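You operate a simulated robot arm through the tools that you are given. There is no shell and no other tool. Be economical: measure what you need, move in short steps, check, and stop when the job is done.

The job below is to be done with a simulated robot arm. You get a single attempt, and the scene is never put back.

JOB
Clear the tin and the block off the bench and wipe the mud away.
Fine: tin and block go on top of the chest; the yellow pad wipes and goes there too; the cushions stay.

Only the result counts: the job must be done as asked and must still hold three seconds after the hand-in. Knocking over, shifting, dropping, spilling or breaking anything else fails it.

ROBOT AND FRAMES
A 7-joint arm with a two-finger parallel gripper on a trunk, on a base that drives. Base frame: it is fixed to the floor where the robot stands at the start and does not move with it; the origin is under the middle of the robot, x ahead of it, y to its left, z up. Lengths are in m, angles in rad, forces in N, time in s.
With the tool pointing down near the work surface it reaches from about 0.34 to 0.78 m from the robot's upright axis, wherever it stands. Its first joint turns from -2.897 to 2.897 rad. Places, roughly: top of the chest [0.5, 1, 0.5]; mud smear [0.6, 0.3, 0.5]. Payload 3.91 kg.
The tool frame sits at the grasp point between the pads (the TCP): z along the fingers, y along the line on which they close. The tips reach 0.03 m beyond it. The gripper opens to 0.11 m. The fingers are 0.02 m wide and 0.01 m thick; the gripper's body (0.048 by 0.112 m) begins 0.055 m behind the TCP.
Orientation is that of the tool frame in the base frame, as a unit quaternion [x, y, z, w]. With the fingers straight down and closing along the base's y, the tool's x points along the base's -x, its y along +y and its z along -z.

CONTROLS
- The arm moves only by the tool apply_moves. Its argument "increments" is a list that holds one entry, the list of rows, each a list of 7 numbers: the shift along the tool's x, y, z in m, then the turn, a rotation vector about the tool's x, y, z in rad, then the gripper command, from -1 (shut) to 1 (fully open), values between in proportion. In form: [[[tx, ty, tz, wx, wy, wz, hand], ...]]. A call has 1 to 12 rows; each row is the pose to reach, as a shift and turn from the pose commanded when the call began, along the tool's axes at that moment. Rows are played at 5 a second. More than 0.05 m and 0.15 rad between two rows, or a gripper value outside its range, and nothing of the call is played. A pose out of reach is approached as far as the arm can. The call stops where the force on the tool passes 40 N (or 10 N more than at its start, if that is more) or the arm is blocked; 0.2 s more then pass. The fingers move at their own pace (about 0.153 m/s each) and stop on an object; they squeeze with about 30 N. The grip force told is the motor's: it shows also when the fingers shut on nothing. Time passes only in rows, and 0.2 s behind the last, so rows that repeat a pose let the fingers close. The reply holds the time, the measured pose of the TCP, the force on the tool along the base axes, the opening and the grip force, in the units named above and with some noise.
- Cameras (640 x 400 px; columns grow to the right, rows downward): "scene" is now at [-0.0036, 0.1173, 1.2487]; the picture's right is [-0.28, -0.96, 0.00], its down [-0.77, 0.23, -0.59] and it looks along [0.57, -0.17, -0.80] (base axes); focal length 214 px, centre (320, 200). "wrist" rides on the gripper at [0.077, 0.007, -0.114] in the tool frame; the picture's right is [-0.09, 1.00, 0.00], its down [-0.80, -0.07, -0.59] and it looks along [-0.59, -0.05, 0.80] (tool axes); focal length 270 px, centre (320, 200). There is no depth. A picture from a camera that has moved, and an enlarged one, comes with that camera's place and axes in the base frame and with its lens. The place of the scene camera against the robot may be out by one fixed shift of up to 0.018 m in any direction.
- capture(camera): a new picture of that camera. It takes no simulated time.
- move_column(by): slides the trunk up (or, below 0, down) by that many m; the arm and the scene camera ride with it, the base frame stays. It gives what a move gives, with no picture.
- steer(legs): drives the robot by 1 to 6 legs, each [ahead, turn to the left] in m and rad, along the robot's own axes; the way and the turn of a leg run together, so that a leg with both is an arc; at most 1.5 m and 3.142 rad a leg. The arm and the cameras ride along, it lands a little off, and it stops where it bumps. It gives what a move gives.
- aim_head(pan, tilt): turns the head with the scene camera to pan (to the left, within 2.705 rad either way) and tilt (down, from -0.506 to 1.204), counted from straight ahead of the robot. It gives what a move gives.
- inspect(camera, box): a new picture of the part [left, top, right, bottom] of that camera's present view, enlarged. It takes no simulated time.
- hand_in(): hands the job in; it is judged then, once.

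Work in short steps. Places have to be worked out from the pictures, the camera data and where the tool is seen: move nearer, look again, correct. Check each grasp and each placing, and mend what went wrong. You have 120 turns and 98 pictures in all, those below and enlarged ones among them. Open the gripper and draw the arm clear of the work before you hand the job in, unless the task says otherwise; then end with one line.

The tools are called as a command line: name --argument value ..., lists and objects as JSON in quotes. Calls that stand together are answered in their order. apply_moves: Moves the arm, as the interface text tells. Its arguments: {"type":"object","properties":{"increments":{"type":"array"}},"required":["increments"]} The other tools are called the same way: move_column (by) slides the trunk up or down; steer (legs) drives the base; aim_head (pan, tilt) turns the head that bears the scene camera; capture (camera) takes a picture; inspect (camera, box) takes an enlarged picture of a part of a camera's view; hand_in () hands the job in.

At the start:

```text
time_s: 0.0
eef_pos: [0.4759, 0.0973, 0.755]
ee_rot: [0.001, 1.0, -0.001, 0.0]
contact_force: [0.1, 0.3, 0.8]
opening: 0.1101
finger_force: 0.1
trunk travel left (down, up): [-0.25, 0.36]
robot x, y, heading: [-0.0023, -0.0018, 0.0]
head pan, tilt: [-0.284, 0.935]
```

scene: 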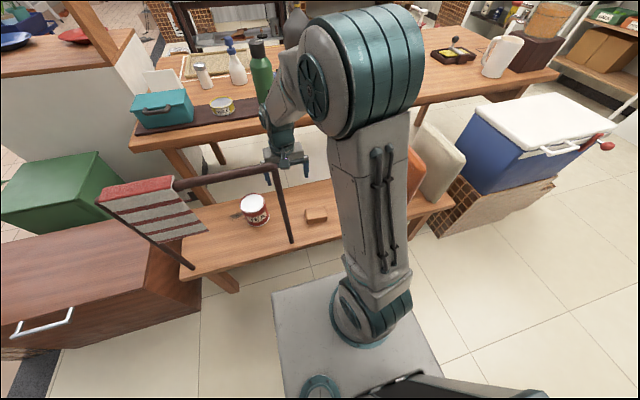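
wrist: 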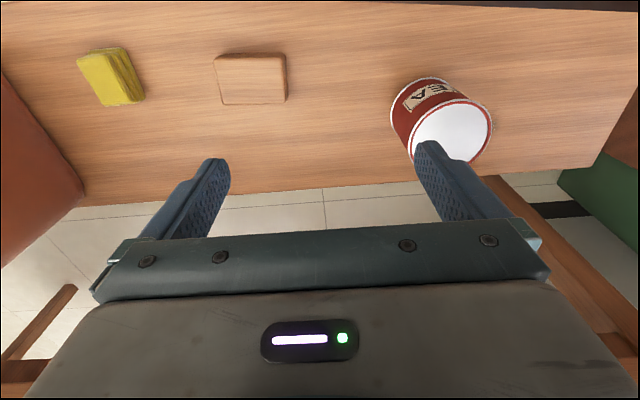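

The tin, block and yellow pad are visible on the bench, but I can't see the mud yet. I'll look closer at the bench.

inspect --camera "scene" --box '[80, 140, 340, 300]'

aim_head --pan 0.6 --tilt 0.8

capture --camera "scene"

```text
2.46 times, centred on (210, 220) of scene
camera zoom: at [-0.0036, 0.1173, 1.2487], right [-0.28, -0.96, 0.0], down [-0.77, 0.23, -0.59], along [0.57, -0.17, -0.8], focal length 528 px, centre (591, 151)
```

zoom: 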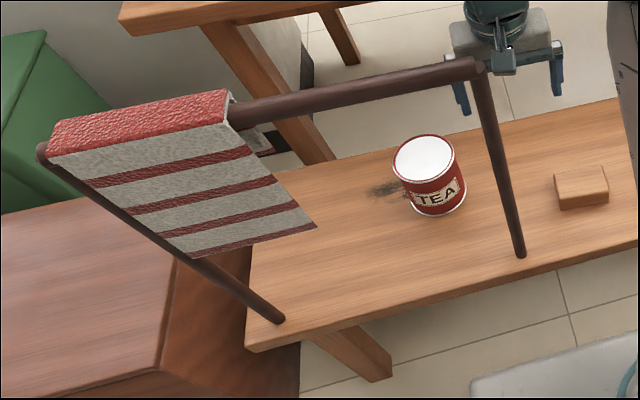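

```text
time_s: 1.2
eef_pos: [0.4762, 0.0984, 0.7545]
ee_rot: [0.0, 1.0, 0.0, -0.001]
contact_force: [-0.6, 0.1, -0.3]
opening: 0.11
finger_force: 0.1
trunk travel left (down, up): [-0.25, 0.36]
robot x, y, heading: [-0.002, 0.0004, -0.003]
head pan, tilt: [0.6, 0.799]
```

```text
94 pictures are left
camera scene: at [-0.0076, 0.1835, 1.2592], right [0.56, -0.83, 0.0], down [-0.59, -0.4, -0.7], along [0.58, 0.39, -0.72], focal length 214 px, centre (320, 200)
```

scene: 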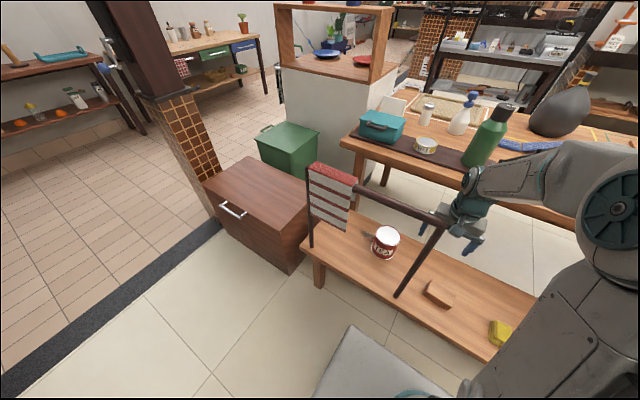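

The rail with the towel stands on the bench at about x 0.40, from y 0.11 to 0.50, and its top is near z 0.88. The tin (0.55, 0.26) and the mud (0.585, 0.33) are behind it, while the block and pad are clear to the right. I'll move the tool right and up, away from the post, so I can work around it from the right side.

apply_moves --increments '[[[0, -0.04, -0.03, 0, 0, 0, 1], [0, -0.08, -0.06, 0, 0, 0, 1], [0, -0.12, -0.09, 0, 0, 0, 1], [0, -0.16, -0.12, 0, 0, 0, 1], [0, -0.2, -0.12, 0, 0, 0, 1]]]'

aim_head --pan 0.0 --tilt 0.9

capture --camera "scene"

capture --camera "wrist"

```text
time_s: 2.4
eef_pos: [0.473, -0.1025, 0.8765]
ee_rot: [0.0, 1.0, 0.0, 0.0]
contact_force: [-0.4, -0.3, 0.3]
opening: 0.11
finger_force: 0.1
trunk travel left (down, up): [-0.25, 0.36]
robot x, y, heading: [-0.0, 0.0039, 0.004]
head pan, tilt: [0.6, 0.799]
```

```text
time_s: 3.4
eef_pos: [0.4738, -0.1016, 0.8763]
ee_rot: [0.0, 1.0, 0.0, 0.001]
contact_force: [-0.6, 0.3, 0.8]
opening: 0.1098
finger_force: 0.0
trunk travel left (down, up): [-0.25, 0.36]
robot x, y, heading: [-0.0003, -0.0005, -0.0]
head pan, tilt: [0.0, 0.901]
```

```text
93 pictures are left
camera scene: at [0.0013, 0.1379, 1.2513], right [0.0, -1.0, 0.0], down [-0.78, 0.0, -0.62], along [0.62, 0.0, -0.78], focal length 214 px, centre (320, 200)
```

scene: 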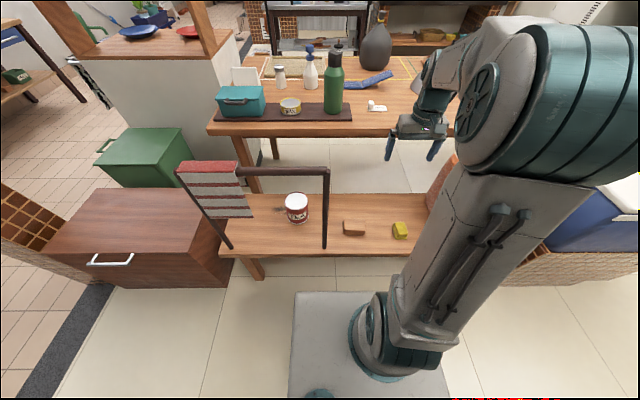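

```text
92 pictures are left
camera wrist: at [0.398, -0.0953, 0.9915], right [0.09, 1.0, 0.0], down [0.8, -0.07, 0.59], along [0.59, -0.05, -0.8], focal length 270 px, centre (320, 200)
```

wrist: 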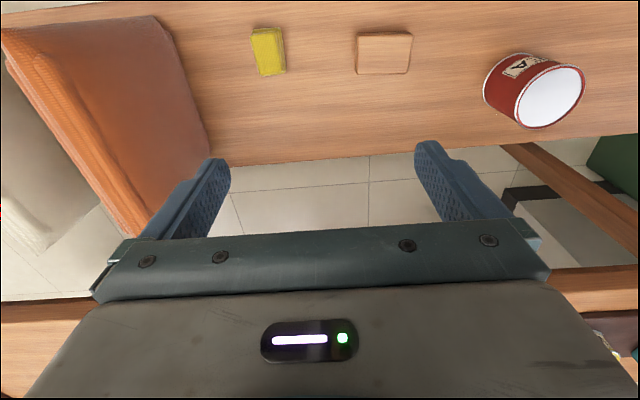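

The tool is clear of the rail now. I'll drive the robot about 0.2 m to the right, backing off first, so the arm can approach from right of the post.

steer --legs '[[-0.2, 0], [0, 0.8], [-0.28, 0], [0, -0.8], [0.4, 0]]'

capture --camera "scene"

capture --camera "wrist"

```text
time_s: 12.8
eef_pos: [0.4779, -0.2893, 0.8759]
ee_rot: [-0.009, 1.0, 0.001, 0.001]
contact_force: [0.3, -0.4, 0.1]
opening: 0.11
finger_force: 0.0
trunk travel left (down, up): [-0.25, 0.36]
robot x, y, heading: [0.0007, -0.1966, 0.016]
head pan, tilt: [0.0, 0.901]
```

```text
91 pictures are left
camera scene: at [0.0008, -0.0594, 1.2513], right [0.02, -1.0, 0.0], down [-0.78, -0.01, -0.62], along [0.62, 0.01, -0.78], focal length 214 px, centre (320, 200)
```

scene: 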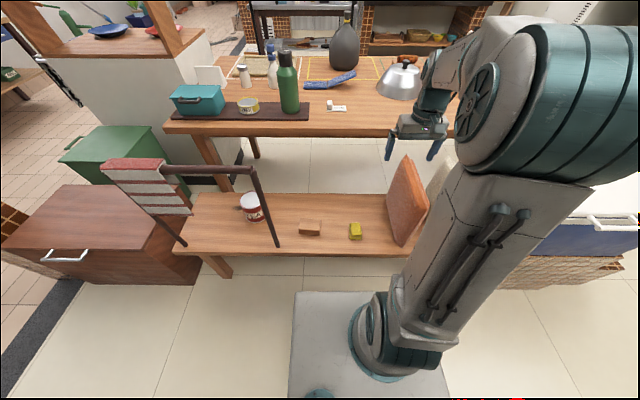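

```text
90 pictures are left
camera wrist: at [0.4018, -0.2854, 0.9915], right [0.07, 1.0, 0.0], down [0.8, -0.06, 0.59], along [0.59, -0.04, -0.8], focal length 270 px, centre (320, 200)
```

wrist: 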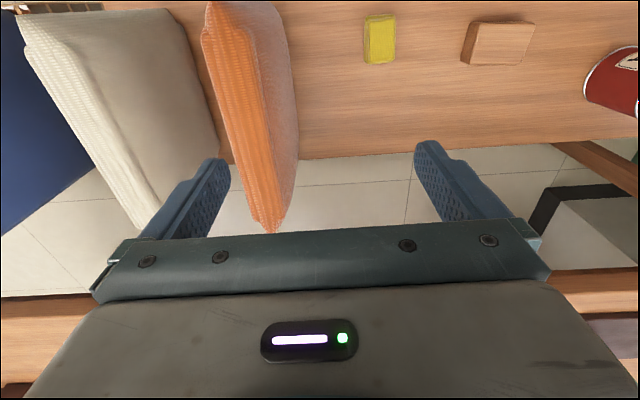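

The robot stands at about (0, -0.20). I'll move over the block and turn the tool a quarter turn so it closes along base x, then look again.

apply_moves --increments '[[[0, 0.024, 0.01, 0, 0, 0.131, 1], [0, 0.048, 0.02, 0, 0, 0.262, 1], [0, 0.072, 0.03, 0, 0, 0.393, 1], [0, 0.096, 0.04, 0, 0, 0.524, 1], [0, 0.12, 0.06, 0, 0, 0.655, 1], [0, 0.144, 0.08, 0, 0, 0.785, 1], [0, 0.168, 0.1, 0, 0, 0.916, 1], [0, 0.192, 0.12, 0, 0, 1.047, 1], [0, 0.216, 0.14, 0, 0, 1.178, 1], [0, 0.24, 0.16, 0, 0, 1.309, 1], [0, 0.264, 0.18, 0, 0, 1.44, 1], [0, 0.285, 0.2, 0, 0, 1.571, 1]]]'

capture --camera "scene"

capture --camera "wrist"

```text
time_s: 15.4
eef_pos: [0.4726, -0.0066, 0.6781]
ee_rot: [0.702, 0.712, 0.0, 0.001]
contact_force: [0.3, 0.9, 0.8]
opening: 0.1102
finger_force: 0.0
trunk travel left (down, up): [-0.25, 0.36]
robot x, y, heading: [0.0031, -0.1987, 0.016]
head pan, tilt: [0.0, 0.901]
```

```text
89 pictures are left
camera scene: at [0.0007, -0.0594, 1.2514], right [0.02, -1.0, 0.0], down [-0.78, -0.01, -0.62], along [0.62, 0.01, -0.78], focal length 214 px, centre (320, 200)
```

scene: 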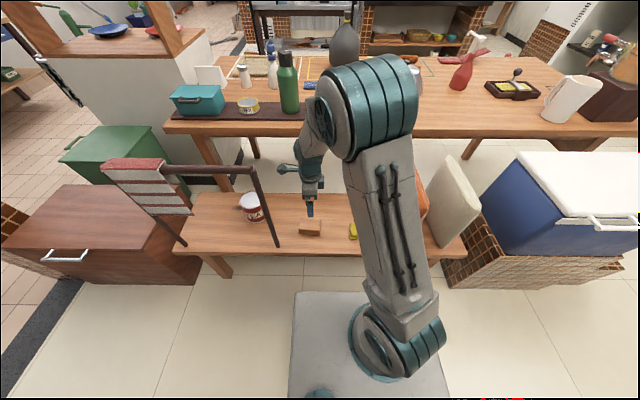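

```text
88 pictures are left
camera wrist: at [0.4787, 0.0695, 0.7932], right [1.0, -0.07, 0.0], down [-0.06, -0.8, 0.59], along [-0.04, -0.59, -0.8], focal length 270 px, centre (320, 200)
```

wrist: 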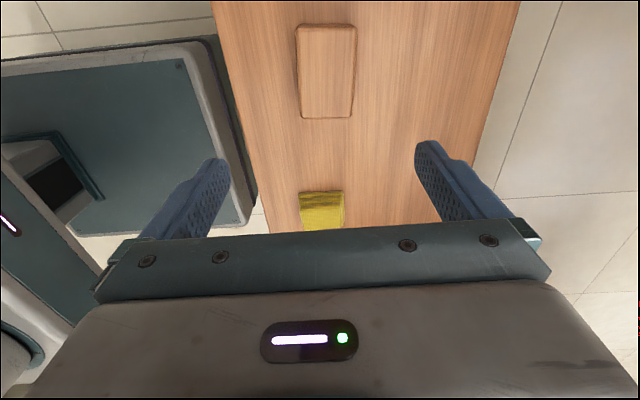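

From the wrist view the block is about 0.058 by 0.08 m, centred near (0.483, 0.012). I'll go down to it in steps and close on it.

apply_moves --increments '[[[0.018, 0.01, 0.04, 0, 0, 0, 1], [0.018, 0.01, 0.08, 0, 0, 0, 1], [0.018, 0.01, 0.12, 0, 0, 0, 1], [0.018, 0.01, 0.15, 0, 0, 0, 1], [0.018, 0.01, 0.175, 0, 0, 0, 1], [0.018, 0.01, 0.19, 0, 0, 0, 1]]]'

capture --camera "wrist"

capture --camera "scene"

```text
time_s: 16.9
eef_pos: [0.4823, 0.016, 0.4851]
ee_rot: [0.701, 0.713, 0.0, 0.0]
contact_force: [-0.6, -0.3, 0.2]
opening: 0.1102
finger_force: 0.0
trunk travel left (down, up): [-0.25, 0.36]
robot x, y, heading: [0.0044, -0.1987, 0.019]
head pan, tilt: [0.0, 0.901]
```

```text
87 pictures are left
camera wrist: at [0.4889, 0.0916, 0.6013], right [1.0, -0.07, 0.0], down [-0.06, -0.8, 0.59], along [-0.04, -0.59, -0.8], focal length 270 px, centre (320, 200)
```

wrist: 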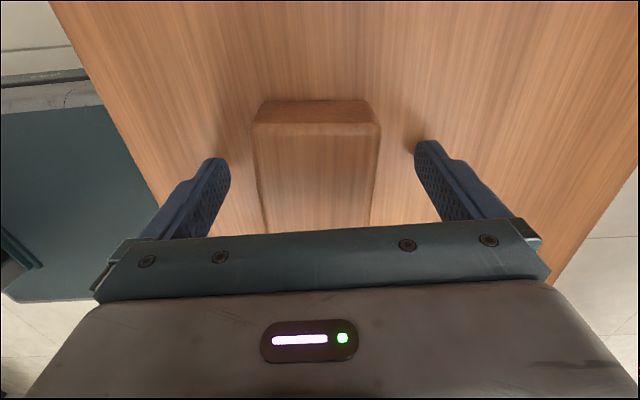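

```text
86 pictures are left
camera scene: at [0.0008, -0.0592, 1.2513], right [0.02, -1.0, 0.0], down [-0.78, -0.01, -0.62], along [0.62, 0.01, -0.78], focal length 214 px, centre (320, 200)
```

scene: 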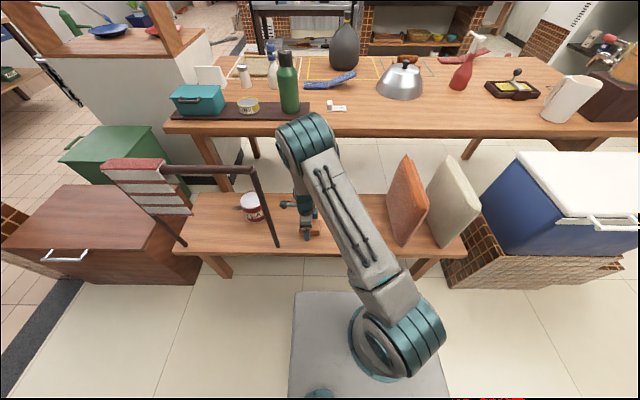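

The block sits centred between the fingers. I'll close on it.

apply_moves --increments '[[[0, 0, 0, 0, 0, 0, -1], [0, 0, 0, 0, 0, 0, -1], [0, 0, 0, 0, 0, 0, -1], [0, 0, -0.01, 0, 0, 0, -1], [0, 0, -0.05, 0, 0, 0, -1], [0, 0, -0.1, 0, 0, 0, -1]]]'

capture --camera "wrist"

```text
time_s: 18.2
eef_pos: [0.4807, 0.0135, 0.5867]
ee_rot: [0.7, 0.714, 0.0, 0.0]
contact_force: [-0.2, 0.1, -1.0]
opening: 0.0609
finger_force: 30.3
trunk travel left (down, up): [-0.25, 0.36]
robot x, y, heading: [0.0047, -0.1979, 0.019]
head pan, tilt: [0.0, 0.901]
```

```text
85 pictures are left
camera wrist: at [0.4867, 0.0904, 0.7024], right [1.0, -0.07, 0.0], down [-0.05, -0.8, 0.59], along [-0.04, -0.59, -0.8], focal length 270 px, centre (320, 200)
```

wrist: 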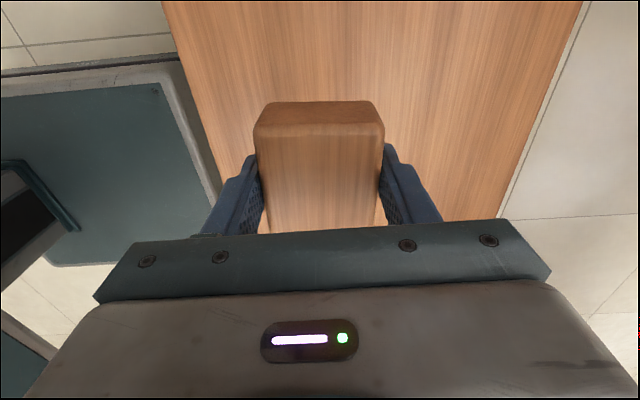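

The block is held with an opening of 0.061. I'll lift it and move it right, away from the post, before driving.

apply_moves --increments '[[[-0.04, 0, -0.03, 0, 0, 0, -1], [-0.08, 0, -0.06, 0, 0, 0, -1], [-0.12, 0, -0.09, 0, 0, 0, -1], [-0.16, 0, -0.12, 0, 0, 0, -1], [-0.2, 0, -0.15, 0, 0, 0, -1], [-0.21, 0, -0.18, 0, 0, 0, -1]]]'

steer --legs '[[-0.25, 0], [0, 1.55], [0.93, 0], [0, -1.57]]'

aim_head --pan 0.0 --tilt 0.8

capture --camera "scene"

capture --camera "wrist"

```text
time_s: 19.6
eef_pos: [0.4796, -0.2001, 0.7641]
ee_rot: [0.701, 0.713, 0.0, 0.0]
contact_force: [0.1, -0.8, -1.5]
opening: 0.0607
finger_force: 30.4
trunk travel left (down, up): [-0.25, 0.36]
robot x, y, heading: [-0.0014, -0.1946, 0.02]
head pan, tilt: [0.0, 0.901]
```

```text
time_s: 33.4
eef_pos: [0.1991, 0.7291, 0.7635]
ee_rot: [0.682, 0.732, 0.0, 0.0]
contact_force: [0.2, 0.2, -2.0]
opening: 0.0599
finger_force: 29.8
trunk travel left (down, up): [-0.25, 0.36]
robot x, y, heading: [-0.2797, 0.7082, 0.074]
head pan, tilt: [0.0, 0.901]
```

```text
time_s: 34.1
eef_pos: [0.2006, 0.729, 0.7638]
ee_rot: [0.682, 0.731, 0.0, 0.0]
contact_force: [-0.5, 0.4, -1.9]
opening: 0.06
finger_force: 30.4
trunk travel left (down, up): [-0.25, 0.36]
robot x, y, heading: [-0.2741, 0.7057, 0.074]
head pan, tilt: [0.0, 0.799]
```

```text
84 pictures are left
camera scene: at [-0.282, 0.8434, 1.2592], right [0.07, -1.0, 0.0], down [-0.72, -0.05, -0.7], along [0.69, 0.05, -0.72], focal length 214 px, centre (320, 200)
```

scene: 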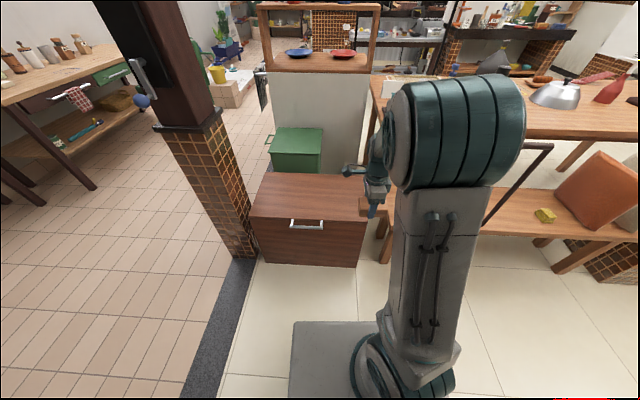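

```text
83 pictures are left
camera wrist: at [0.2023, 0.805, 0.8793], right [1.0, -0.02, 0.0], down [-0.01, -0.8, 0.59], along [-0.01, -0.59, -0.8], focal length 270 px, centre (320, 200)
```

wrist: 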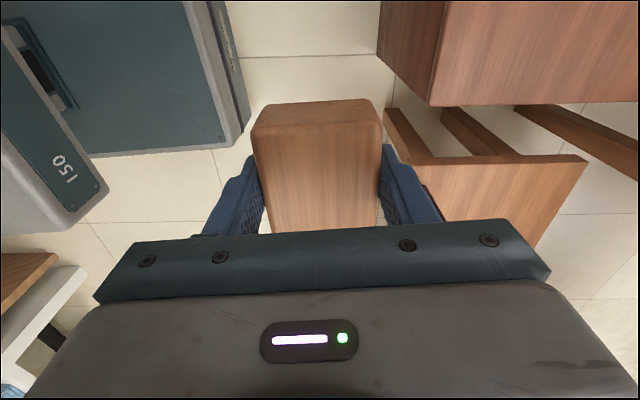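

The chest top spans about x 0.33–0.64 and y 0.67–1.2. I'll drive 0.2 m forward, correcting the heading, and carry the block to about (0.5, 1.02).

steer --legs '[[0.2, -0.074]]'

apply_moves --increments '[[[0.04, 0.02, 0, 0, 0, 0, -1], [0.08, 0.04, 0, 0, 0, 0, -1], [0.12, 0.06, 0.0, 0, 0, 0, -1], [0.16, 0.08, 0.03, 0, 0, 0, -1], [0.2, 0.09, 0.06, 0, 0, 0, -1], [0.24, 0.1, 0.09, 0, 0, 0, -1], [0.28, 0.11, 0.12, 0, 0, 0, -1], [0.3, 0.11, 0.15, 0, 0, 0, -1]]]'

capture --camera "scene"

capture --camera "wrist"

```text
time_s: 35.7
eef_pos: [0.395, 0.7014, 0.7639]
ee_rot: [0.708, 0.706, -0.001, 0.0]
contact_force: [-0.7, -0.1, -1.9]
opening: 0.0599
finger_force: 30.0
trunk travel left (down, up): [-0.25, 0.36]
robot x, y, heading: [-0.0834, 0.7115, -0.005]
head pan, tilt: [0.0, 0.799]
```

```text
refused: row 4 steps farther than a row can; nothing moved
```

```text
82 pictures are left
camera scene: at [-0.0761, 0.8503, 1.2592], right [0.0, -1.0, 0.0], down [-0.72, 0.0, -0.7], along [0.7, 0.0, -0.72], focal length 214 px, centre (320, 200)
```

scene: 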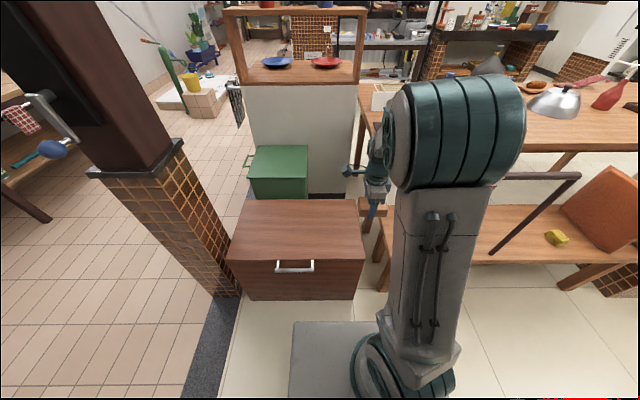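

```text
81 pictures are left
camera wrist: at [0.4034, 0.777, 0.8794], right [1.0, -0.09, 0.0], down [-0.07, -0.8, 0.59], along [-0.05, -0.59, -0.8], focal length 270 px, centre (320, 200)
```

wrist: 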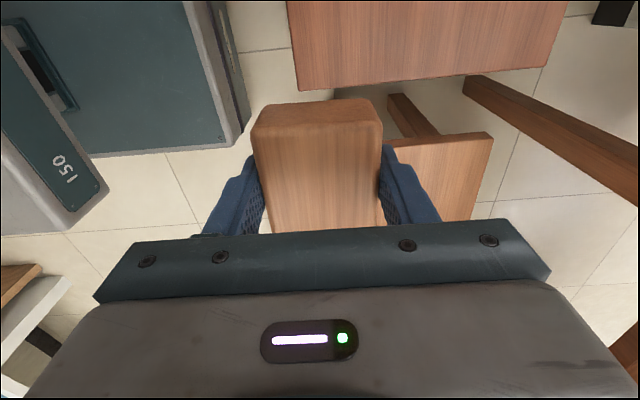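

The base is well placed. The last move was refused because its rows were too big, so I'll repeat it in smaller steps.

apply_moves --increments '[[[0.035, 0.012, 0, 0, 0, 0, -1], [0.07, 0.024, 0, 0, 0, 0, -1], [0.105, 0.036, 0.0, 0, 0, 0, -1], [0.14, 0.048, 0.02, 0, 0, 0, -1], [0.175, 0.06, 0.04, 0, 0, 0, -1], [0.21, 0.072, 0.06, 0, 0, 0, -1], [0.245, 0.084, 0.08, 0, 0, 0, -1], [0.28, 0.096, 0.1, 0, 0, 0, -1], [0.31, 0.105, 0.12, 0, 0, 0, -1], [0.31, 0.105, 0.15, 0, 0, 0, -1]]]'

capture --camera "scene"

capture --camera "wrist"

```text
time_s: 37.9
eef_pos: [0.5022, 1.0114, 0.6155]
ee_rot: [0.707, 0.707, 0.001, 0.0]
contact_force: [-0.3, -1.4, -0.8]
opening: 0.0597
finger_force: 30.3
trunk travel left (down, up): [-0.25, 0.36]
robot x, y, heading: [-0.0848, 0.71, 0.001]
head pan, tilt: [0.0, 0.799]
```

```text
80 pictures are left
camera scene: at [-0.076, 0.8505, 1.2592], right [0.0, -1.0, 0.0], down [-0.72, 0.0, -0.7], along [0.7, 0.0, -0.72], focal length 214 px, centre (320, 200)
```

scene: 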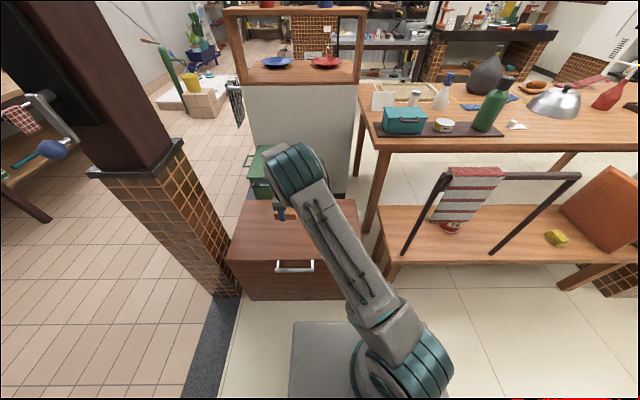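

```text
79 pictures are left
camera wrist: at [0.5105, 1.0874, 0.7313], right [1.0, -0.09, 0.0], down [-0.07, -0.8, 0.59], along [-0.05, -0.59, -0.8], focal length 270 px, centre (320, 200)
```

wrist: 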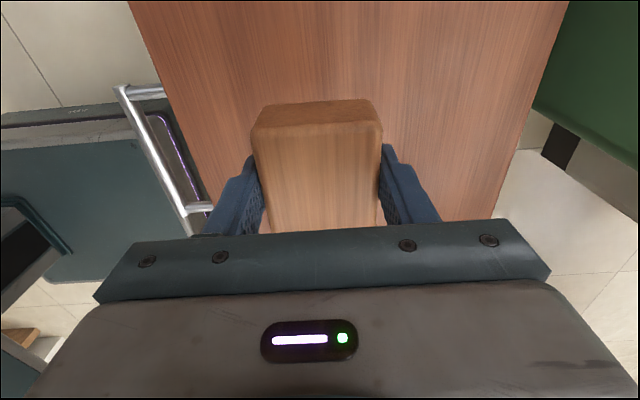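

The block hangs over the chest. I'll lower it slowly to about TCP z 0.54 and read the force.

apply_moves --increments '[[[0, 0, 0.03, 0, 0, 0, -1], [0, 0, 0.055, 0, 0, 0, -1], [0, 0, 0.065, 0, 0, 0, -1], [0, 0, 0.072, 0, 0, 0, -1], [0, 0, 0.076, 0, 0, 0, -1]]]'

capture --camera "wrist"

```text
time_s: 39.1
eef_pos: [0.5022, 1.0081, 0.5396]
ee_rot: [0.707, 0.707, 0.0, 0.0]
contact_force: [-0.4, 0.4, -1.8]
opening: 0.0597
finger_force: 29.9
trunk travel left (down, up): [-0.25, 0.36]
robot x, y, heading: [-0.0797, 0.7114, -0.007]
head pan, tilt: [0.0, 0.799]
```

```text
78 pictures are left
camera wrist: at [0.5088, 1.0849, 0.6547], right [1.0, -0.09, 0.0], down [-0.07, -0.8, 0.59], along [-0.05, -0.59, -0.8], focal length 270 px, centre (320, 200)
```

wrist: 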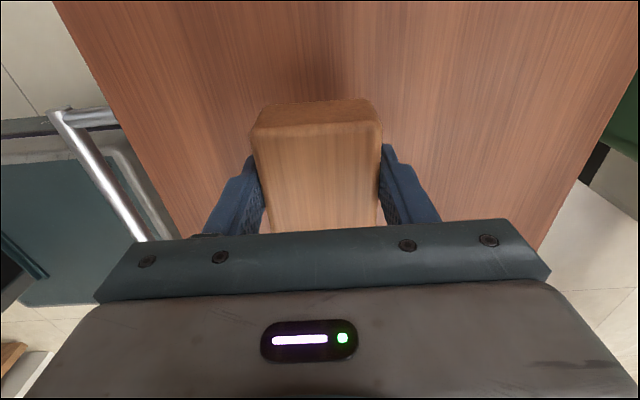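

No contact yet. I'll keep lowering in small steps.

apply_moves --increments '[[[0, 0, 0.004, 0, 0, 0, -1], [0, 0, 0.008, 0, 0, 0, -1], [0, 0, 0.012, 0, 0, 0, -1], [0, 0, 0.015, 0, 0, 0, -1]]]'

```text
time_s: 40.1
eef_pos: [0.5005, 1.0119, 0.5237]
ee_rot: [0.708, 0.706, 0.0, 0.0]
contact_force: [-0.2, 0.4, -1.3]
opening: 0.0597
finger_force: 29.9
trunk travel left (down, up): [-0.25, 0.36]
robot x, y, heading: [-0.0789, 0.709, -0.006]
head pan, tilt: [0.0, 0.799]
```

By triangulation the chest top is near z 0.475. I'll continue down slowly.

apply_moves --increments '[[[0, 0, 0.004, 0, 0, 0, -1], [0, 0, 0.008, 0, 0, 0, -1], [0, 0, 0.011, 0, 0, 0, -1], [0, 0, 0.014, 0, 0, 0, -1]]]'

```text
time_s: 41.1
eef_pos: [0.4997, 1.0108, 0.5082]
ee_rot: [0.708, 0.706, 0.0, 0.0]
contact_force: [-0.1, -0.2, -1.3]
opening: 0.0597
finger_force: 30.1
trunk travel left (down, up): [-0.25, 0.36]
robot x, y, heading: [-0.0821, 0.7102, -0.002]
head pan, tilt: [0.0, 0.799]
```

Still no contact, so I'll keep going in fine steps.

apply_moves --increments '[[[0, 0, 0.003, 0, 0, 0, -1], [0, 0, 0.006, 0, 0, 0, -1], [0, 0, 0.009, 0, 0, 0, -1], [0, 0, 0.012, 0, 0, 0, -1]]]'

capture --camera "wrist"

```text
time_s: 42.1
eef_pos: [0.5006, 1.0122, 0.5001]
ee_rot: [0.708, 0.707, 0.003, 0.0]
contact_force: [-2.3, 0.1, 24.9]
opening: 0.0595
finger_force: 29.9
trunk travel left (down, up): [-0.25, 0.36]
robot x, y, heading: [-0.0817, 0.7121, -0.0]
head pan, tilt: [0.0, 0.799]
```

```text
77 pictures are left
camera wrist: at [0.5088, 1.087, 0.6165], right [1.0, -0.09, 0.0], down [-0.07, -0.8, 0.59], along [-0.05, -0.59, -0.81], focal length 270 px, centre (320, 200)
```

wrist: 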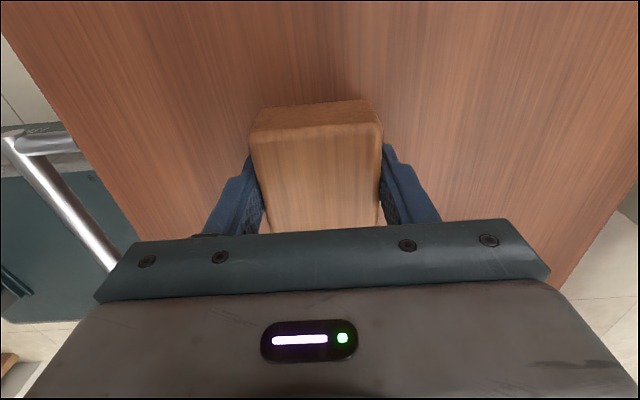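

Contact: the block is down, which puts the chest top near z 0.467. I'll ease off, open and lift away.

apply_moves --increments '[[[0, 0, -0.004, 0, 0, 0, -1], [0, 0, -0.004, 0, 0, 0, 1], [0, 0, -0.004, 0, 0, 0, 1], [0, 0, -0.03, 0, 0, 0, 1], [0, 0, -0.08, 0, 0, 0, 1], [0, 0, -0.13, 0, 0, 0, 1], [0, 0, -0.18, 0, 0, 0, 1], [0, 0, -0.23, 0, 0, 0, 1], [0, 0, -0.28, 0, 0, 0, 1]]]'

capture --camera "wrist"

```text
time_s: 44.1
eef_pos: [0.5012, 1.0113, 0.7764]
ee_rot: [0.708, 0.706, -0.001, 0.001]
contact_force: [0.5, 0.1, -0.2]
opening: 0.1099
finger_force: 0.2
trunk travel left (down, up): [-0.25, 0.36]
robot x, y, heading: [-0.0842, 0.7111, 0.007]
head pan, tilt: [0.0, 0.799]
```

```text
76 pictures are left
camera wrist: at [0.5087, 1.0871, 0.8918], right [1.0, -0.09, 0.0], down [-0.07, -0.8, 0.59], along [-0.05, -0.59, -0.8], focal length 270 px, centre (320, 200)
```

wrist: 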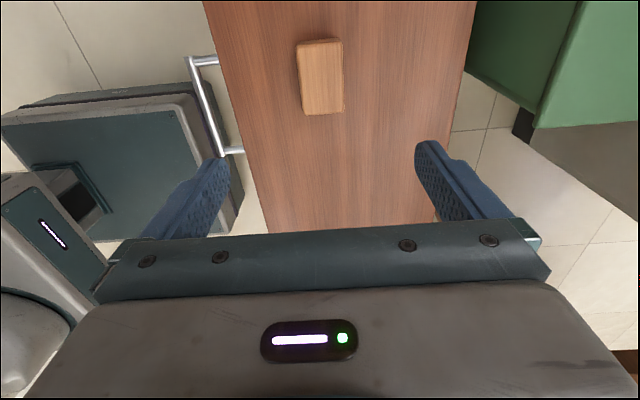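

The block rests on the chest. For the tin I'll go over the rail from straight ahead with the trunk raised, so I'll raise the trunk, pull the arm in and drive to about (−0.25, 0.2).

move_column --by 0.3

apply_moves --increments '[[[-0.035, -0.015, 0, 0, 0, 0, 1], [-0.07, -0.03, 0, 0, 0, 0, 1], [-0.105, -0.045, 0, 0, 0, 0, 1], [-0.14, -0.06, 0, 0, 0, 0, 1], [-0.175, -0.075, 0, 0, 0, 0, 1], [-0.21, -0.09, 0, 0, 0, 0, 1], [-0.245, -0.105, 0, 0, 0, 0, 1], [-0.28, -0.12, 0, 0, 0, 0, 1], [-0.3, -0.13, 0, 0, 0, 0, 1]]]'

steer --legs '[[-0.2, 0], [0, -1.57], [0.5, 0], [0, 1.57]]'

aim_head --pan 0.0 --tilt 0.9

capture --camera "scene"

```text
time_s: 47.1
eef_pos: [0.5011, 1.0104, 1.0764]
ee_rot: [0.707, 0.707, 0.001, 0.001]
contact_force: [0.0, 1.0, -1.1]
opening: 0.11
finger_force: 0.1
trunk travel left (down, up): [-0.55, 0.06]
robot x, y, heading: [-0.0767, 0.7112, 0.001]
head pan, tilt: [0.0, 0.799]
```

```text
time_s: 49.1
eef_pos: [0.3721, 0.71, 1.0739]
ee_rot: [0.708, 0.706, 0.0, 0.0]
contact_force: [-0.7, 0.9, 0.2]
opening: 0.11
finger_force: 0.0
trunk travel left (down, up): [-0.55, 0.06]
robot x, y, heading: [-0.0813, 0.715, -0.006]
head pan, tilt: [0.0, 0.799]
```

```text
time_s: 60.8
eef_pos: [0.1863, 0.2382, 1.074]
ee_rot: [0.695, 0.719, 0.0, 0.0]
contact_force: [-0.7, 0.4, 0.2]
opening: 0.1098
finger_force: 0.0
trunk travel left (down, up): [-0.55, 0.06]
robot x, y, heading: [-0.2671, 0.2248, 0.033]
head pan, tilt: [0.0, 0.799]
```

```text
time_s: 61.4
eef_pos: [0.1862, 0.2384, 1.074]
ee_rot: [0.695, 0.719, 0.0, 0.001]
contact_force: [0.6, 1.6, 0.3]
opening: 0.1101
finger_force: 0.1
trunk travel left (down, up): [-0.55, 0.06]
robot x, y, heading: [-0.2705, 0.2246, 0.035]
head pan, tilt: [0.0, 0.901]
```

```text
75 pictures are left
camera scene: at [-0.2715, 0.3607, 1.5514], right [0.04, -1.0, 0.0], down [-0.78, -0.03, -0.62], along [0.62, 0.02, -0.78], focal length 214 px, centre (320, 200)
```

scene: 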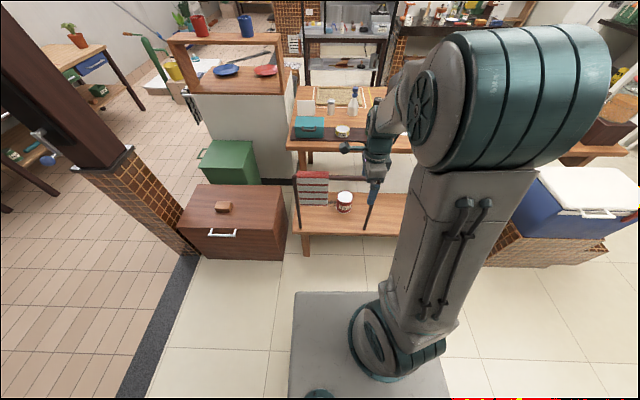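

The view is clear. I'll drive ahead to x≈0.03 with the tool at z 1.07, well above the rail, keeping short of the bench front at about 0.36.

steer --legs '[[0.3, -0.035]]'

capture --camera "scene"

capture --camera "wrist"

```text
time_s: 63.4
eef_pos: [0.4713, 0.2204, 1.0741]
ee_rot: [0.711, 0.703, -0.001, 0.0]
contact_force: [0.3, -0.1, 0.5]
opening: 0.1099
finger_force: 0.1
trunk travel left (down, up): [-0.55, 0.06]
robot x, y, heading: [0.0161, 0.225, -0.014]
head pan, tilt: [0.0, 0.901]
```

```text
74 pictures are left
camera scene: at [0.0202, 0.3642, 1.5513], right [-0.01, -1.0, 0.0], down [-0.78, 0.01, -0.62], along [0.62, -0.01, -0.78], focal length 214 px, centre (320, 200)
```

scene: 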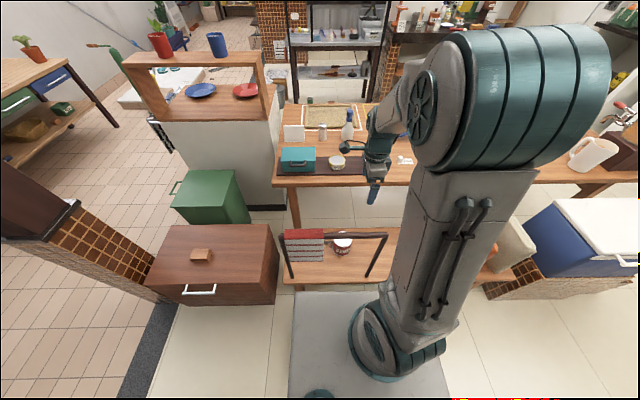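

```text
73 pictures are left
camera wrist: at [0.4802, 0.2965, 1.1896], right [0.99, -0.1, 0.0], down [-0.08, -0.8, 0.59], along [-0.06, -0.59, -0.8], focal length 270 px, centre (320, 200)
```

wrist: 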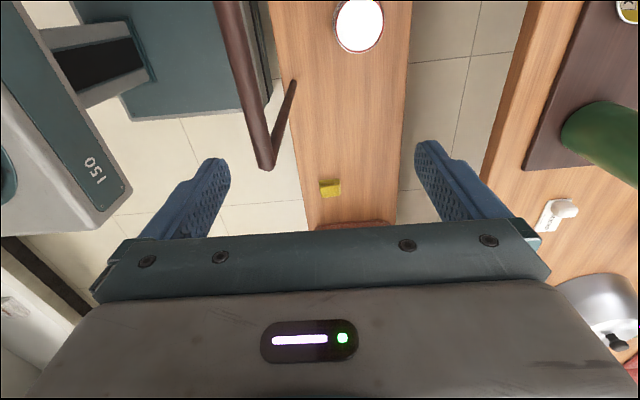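

The tin is near (0.554, 0.25) and the rail is at x≈0.39 on the robot's side. I'll move over the tin and come part way down, then check the arm's clearance to the rail.

apply_moves --increments '[[[0.015, 0.042, 0, 0, 0, 0, 1], [0.03, 0.083, 0, 0, 0, 0, 1], [0.03, 0.083, 0.05, 0, 0, 0, 1], [0.03, 0.083, 0.1, 0, 0, 0, 1], [0.03, 0.083, 0.15, 0, 0, 0, 1], [0.03, 0.083, 0.2, 0, 0, 0, 1]]]'

capture --camera "scene"

capture --camera "wrist"

```text
time_s: 64.8
eef_pos: [0.5541, 0.2464, 0.874]
ee_rot: [0.711, 0.703, -0.001, 0.0]
contact_force: [0.4, -0.2, -0.4]
opening: 0.1099
finger_force: 0.1
trunk travel left (down, up): [-0.55, 0.06]
robot x, y, heading: [0.018, 0.2248, -0.015]
head pan, tilt: [0.0, 0.901]
```

```text
72 pictures are left
camera scene: at [0.0203, 0.3643, 1.5514], right [-0.01, -1.0, 0.0], down [-0.78, 0.01, -0.62], along [0.62, -0.01, -0.78], focal length 214 px, centre (320, 200)
```

scene: 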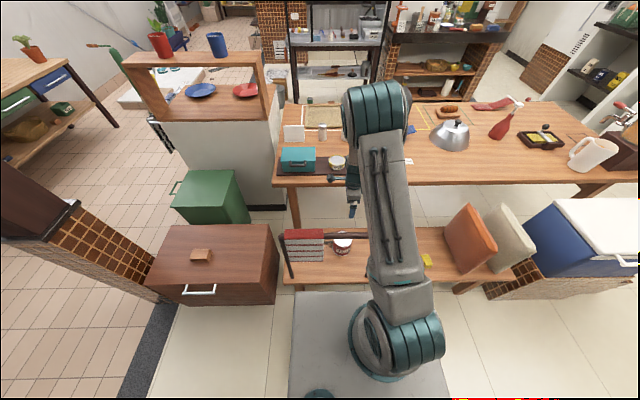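

```text
71 pictures are left
camera wrist: at [0.5629, 0.3221, 0.9898], right [0.99, -0.1, 0.0], down [-0.08, -0.8, 0.59], along [-0.06, -0.59, -0.8], focal length 270 px, centre (320, 200)
```

wrist: 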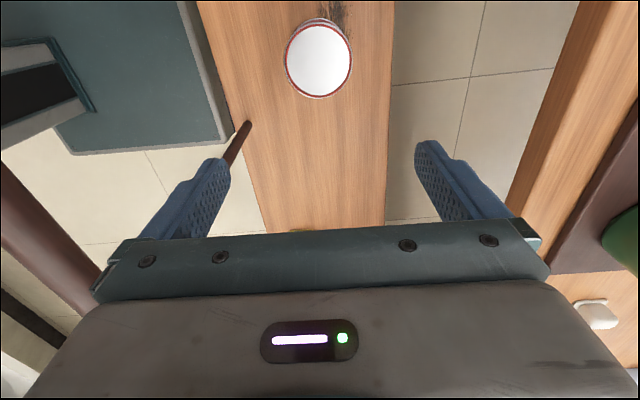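

The arm clears the rail, with the elbow well beyond it. I'll shift slightly to (0.553, 0.253) and come down to z≈0.66 for another look.

apply_moves --increments '[[[0.007, 0, 0.05, 0, 0, 0, 1], [0.007, 0, 0.1, 0, 0, 0, 1], [0.007, 0, 0.15, 0, 0, 0, 1], [0.007, 0, 0.2, 0, 0, 0, 1], [0.007, 0, 0.22, 0, 0, 0, 1]]]'

capture --camera "scene"

capture --camera "wrist"

```text
refused: row 1 steps farther than a row can; nothing moved
```

```text
70 pictures are left
camera scene: at [0.0203, 0.3643, 1.5514], right [-0.01, -1.0, 0.0], down [-0.78, 0.01, -0.62], along [0.62, -0.01, -0.78], focal length 214 px, centre (320, 200)
```

scene: 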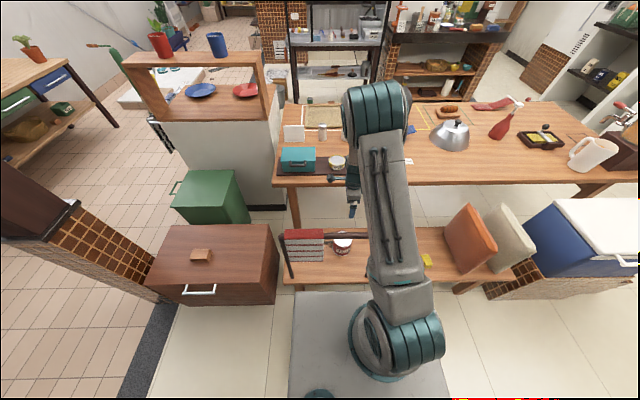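

```text
69 pictures are left
camera wrist: at [0.5629, 0.3221, 0.9898], right [0.99, -0.1, 0.0], down [-0.08, -0.8, 0.59], along [-0.06, -0.59, -0.8], focal length 270 px, centre (320, 200)
```

wrist: 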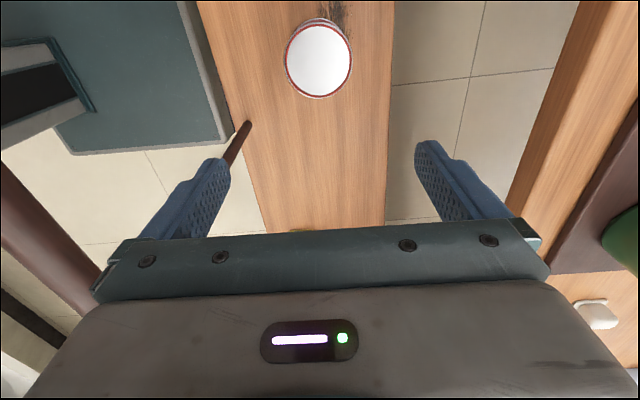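

That move was refused too, because the first row was too long. I'll repeat it with smaller rows.

apply_moves --increments '[[[0.007, 0, 0.045, 0, 0, 0, 1], [0.007, 0, 0.09, 0, 0, 0, 1], [0.007, 0, 0.135, 0, 0, 0, 1], [0.007, 0, 0.18, 0, 0, 0, 1], [0.007, 0, 0.215, 0, 0, 0, 1]]]'

capture --camera "wrist"

capture --camera "scene"

```text
time_s: 66.0
eef_pos: [0.555, 0.2551, 0.6593]
ee_rot: [0.712, 0.702, 0.0, 0.0]
contact_force: [0.0, 0.2, -0.9]
opening: 0.1099
finger_force: 0.1
trunk travel left (down, up): [-0.55, 0.06]
robot x, y, heading: [0.0142, 0.2282, -0.013]
head pan, tilt: [0.0, 0.901]
```

```text
68 pictures are left
camera wrist: at [0.563, 0.3313, 0.7746], right [0.99, -0.1, 0.0], down [-0.08, -0.8, 0.59], along [-0.06, -0.59, -0.8], focal length 270 px, centre (320, 200)
```

wrist: 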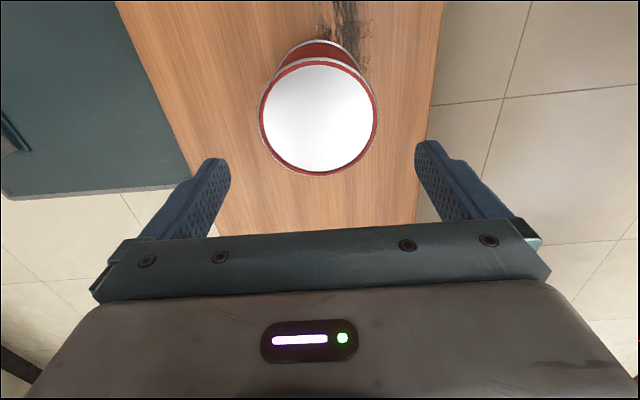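

```text
67 pictures are left
camera scene: at [0.0199, 0.3643, 1.5514], right [-0.01, -1.0, 0.0], down [-0.78, 0.01, -0.62], along [0.62, -0.01, -0.78], focal length 214 px, centre (320, 200)
```

scene: 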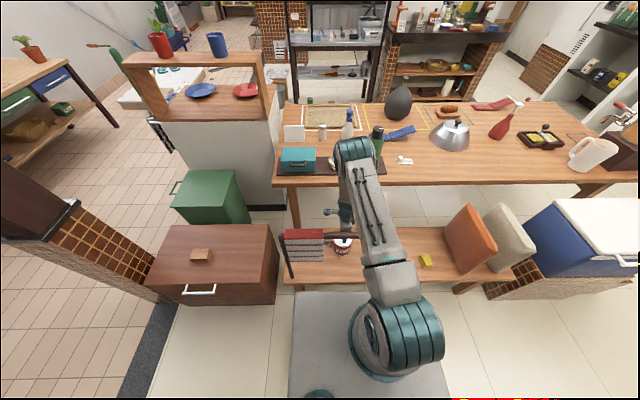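

The tin's top is at z≈0.556, its diameter about 0.097, and it sits centred at (0.555, 0.255) right under the TCP. I'll raise the trunk the last 0.055 for rail clearance, then descend part way and check.

move_column --by 0.055

apply_moves --increments '[[[0, 0, 0.04, 0, 0, 0, 1], [0, 0, 0.08, 0, 0, 0, 1], [0, 0, 0.11, 0, 0, 0, 1]]]'

capture --camera "wrist"

capture --camera "scene"

```text
time_s: 67.0
eef_pos: [0.5545, 0.2565, 0.7146]
ee_rot: [0.711, 0.703, 0.0, 0.0]
contact_force: [0.1, -0.7, -0.2]
opening: 0.11
finger_force: 0.0
trunk travel left (down, up): [-0.605, 0.005]
robot x, y, heading: [0.0161, 0.2253, -0.013]
head pan, tilt: [0.0, 0.901]
```

```text
time_s: 67.8
eef_pos: [0.5544, 0.2566, 0.6019]
ee_rot: [0.712, 0.703, -0.001, 0.0]
contact_force: [0.0, 0.5, -0.5]
opening: 0.11
finger_force: 0.1
trunk travel left (down, up): [-0.605, 0.005]
robot x, y, heading: [0.0141, 0.2261, -0.01]
head pan, tilt: [0.0, 0.901]
```

```text
66 pictures are left
camera wrist: at [0.5643, 0.3321, 0.7176], right [0.99, -0.1, 0.0], down [-0.08, -0.8, 0.59], along [-0.06, -0.59, -0.8], focal length 270 px, centre (320, 200)
```

wrist: 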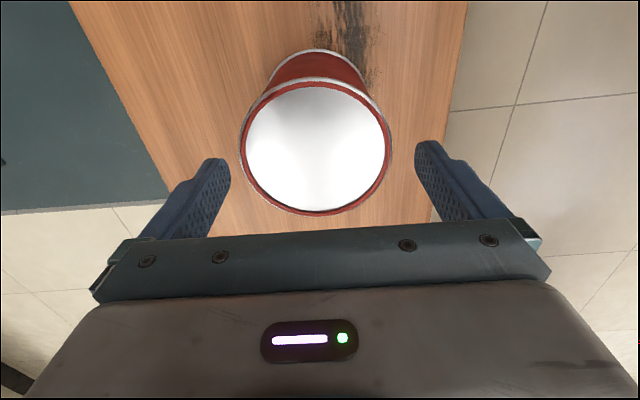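

```text
65 pictures are left
camera scene: at [0.0197, 0.3643, 1.6064], right [-0.01, -1.0, 0.0], down [-0.78, 0.01, -0.62], along [0.62, -0.01, -0.78], focal length 214 px, centre (320, 200)
```

scene: 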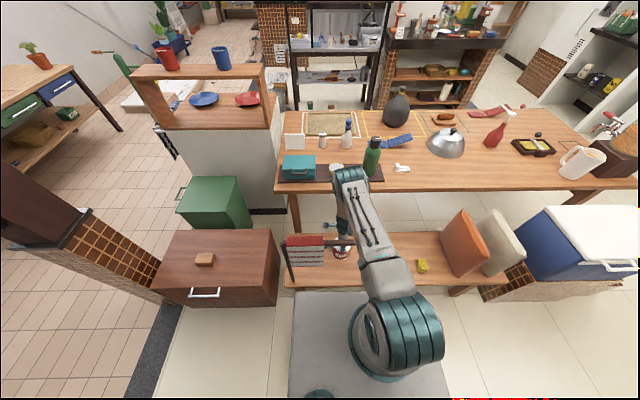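

The tin is centred between the fingers. I estimate about 0.07 m between the upper arm and the rail. I'll go down to TCP z≈0.54, close on the tin and check.

apply_moves --increments '[[[0, 0, 0.02, 0, 0, 0, 1], [0, 0, 0.04, 0, 0, 0, 1], [0, 0, 0.06, 0, 0, 0, 1]]]'

capture --camera "wrist"

capture --camera "scene"

```text
time_s: 68.6
eef_pos: [0.5531, 0.2559, 0.5431]
ee_rot: [0.711, 0.703, 0.0, 0.0]
contact_force: [-0.3, 0.6, 0.5]
opening: 0.11
finger_force: 0.0
trunk travel left (down, up): [-0.605, 0.005]
robot x, y, heading: [0.0152, 0.2284, -0.01]
head pan, tilt: [0.0, 0.901]
```

```text
64 pictures are left
camera wrist: at [0.5624, 0.3323, 0.6586], right [0.99, -0.1, 0.0], down [-0.08, -0.8, 0.59], along [-0.06, -0.59, -0.8], focal length 270 px, centre (320, 200)
```

wrist: 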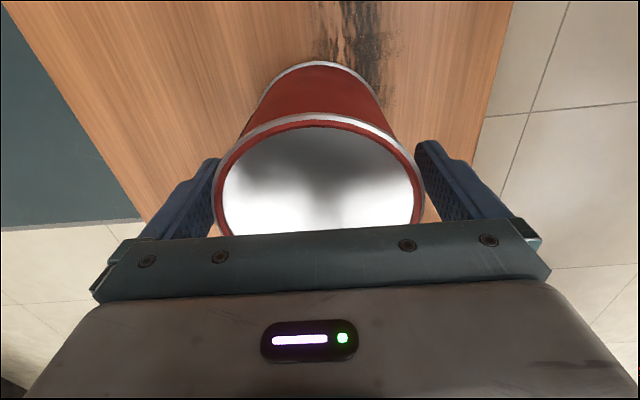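

```text
63 pictures are left
camera scene: at [0.0196, 0.3642, 1.6064], right [-0.01, -1.0, 0.0], down [-0.78, 0.01, -0.62], along [0.62, -0.01, -0.78], focal length 214 px, centre (320, 200)
```

scene: 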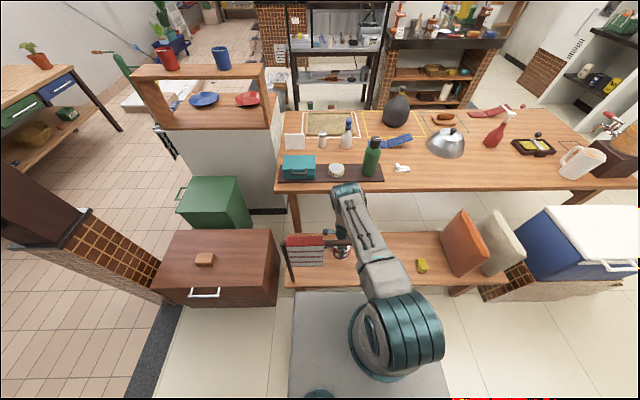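

The fingers are either side of the tin and nothing has been touched. I'll close and lift a little.

apply_moves --increments '[[[0, 0, 0, 0, 0, 0, -1], [0, 0, 0, 0, 0, 0, -1], [0, 0, 0, 0, 0, 0, -1], [0, 0, -0.02, 0, 0, 0, -1], [0, 0, -0.05, 0, 0, 0, -1]]]'

capture --camera "wrist"

```text
time_s: 69.8
eef_pos: [0.5552, 0.2573, 0.5943]
ee_rot: [0.711, 0.703, -0.001, 0.0]
contact_force: [0.0, 0.6, -3.7]
opening: 0.0947
finger_force: 30.1
trunk travel left (down, up): [-0.605, 0.005]
robot x, y, heading: [0.0133, 0.2241, -0.012]
head pan, tilt: [0.0, 0.901]
```

```text
62 pictures are left
camera wrist: at [0.5632, 0.3332, 0.7093], right [0.99, -0.1, 0.0], down [-0.08, -0.8, 0.59], along [-0.06, -0.59, -0.8], focal length 270 px, centre (320, 200)
```

wrist: 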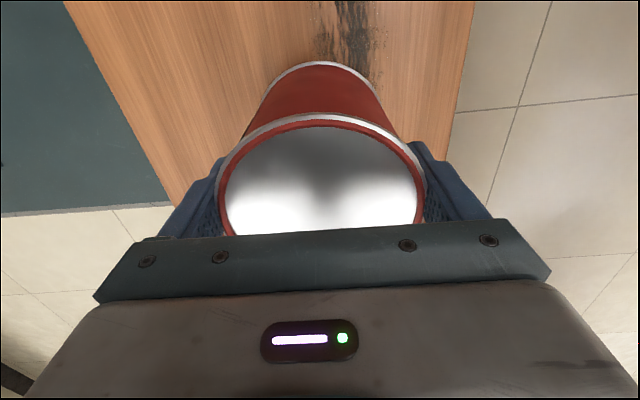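

The tin is held with an opening of 0.095. I'll lift straight up to about z 1.1 so its bottom clears the rail.

apply_moves --increments '[[[0, 0, -0.05, 0, 0, 0, -1], [0, 0, -0.1, 0, 0, 0, -1], [0, 0, -0.15, 0, 0, 0, -1], [0, 0, -0.2, 0, 0, 0, -1], [0, 0, -0.25, 0, 0, 0, -1], [0, 0, -0.3, 0, 0, 0, -1], [0, 0, -0.35, 0, 0, 0, -1], [0, 0, -0.4, 0, 0, 0, -1], [0, 0, -0.45, 0, 0, 0, -1], [0, 0, -0.5, 0, 0, 0, -1], [0, -0.04, -0.52, 0, 0, 0, -1], [0, -0.07, -0.52, 0, 0, 0, -1]]]'

capture --camera "wrist"

capture --camera "scene"

```text
time_s: 72.4
eef_pos: [0.4859, 0.2555, 1.1124]
ee_rot: [0.711, 0.703, 0.0, 0.0]
contact_force: [-0.4, -0.1, -3.9]
opening: 0.0947
finger_force: 30.4
trunk travel left (down, up): [-0.605, 0.005]
robot x, y, heading: [0.0172, 0.2288, -0.015]
head pan, tilt: [0.0, 0.901]
```

```text
61 pictures are left
camera wrist: at [0.4953, 0.3309, 1.2286], right [0.99, -0.1, 0.0], down [-0.08, -0.8, 0.59], along [-0.06, -0.59, -0.8], focal length 270 px, centre (320, 200)
```

wrist: 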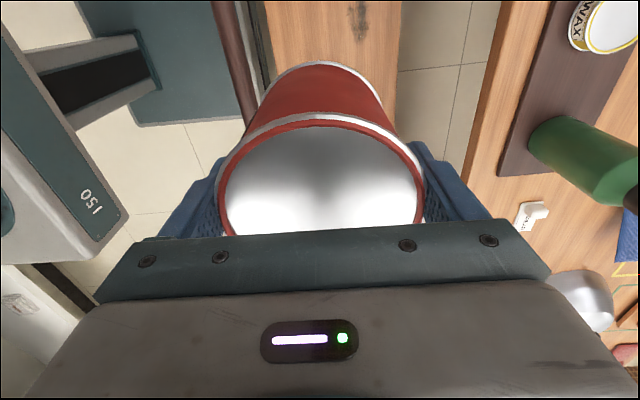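

```text
60 pictures are left
camera scene: at [0.0193, 0.3642, 1.6063], right [-0.01, -1.0, 0.0], down [-0.78, 0.01, -0.62], along [0.62, -0.01, -0.78], focal length 214 px, centre (320, 200)
```

scene: 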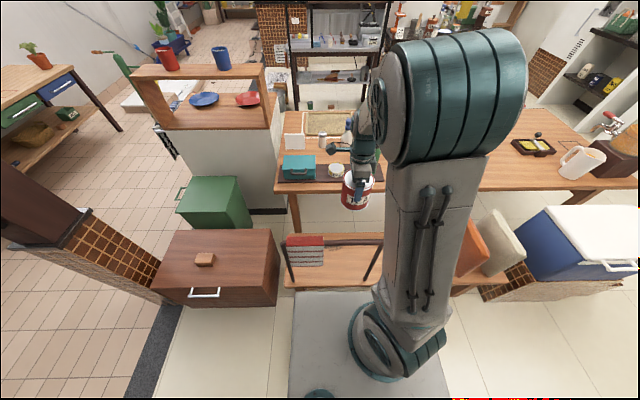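

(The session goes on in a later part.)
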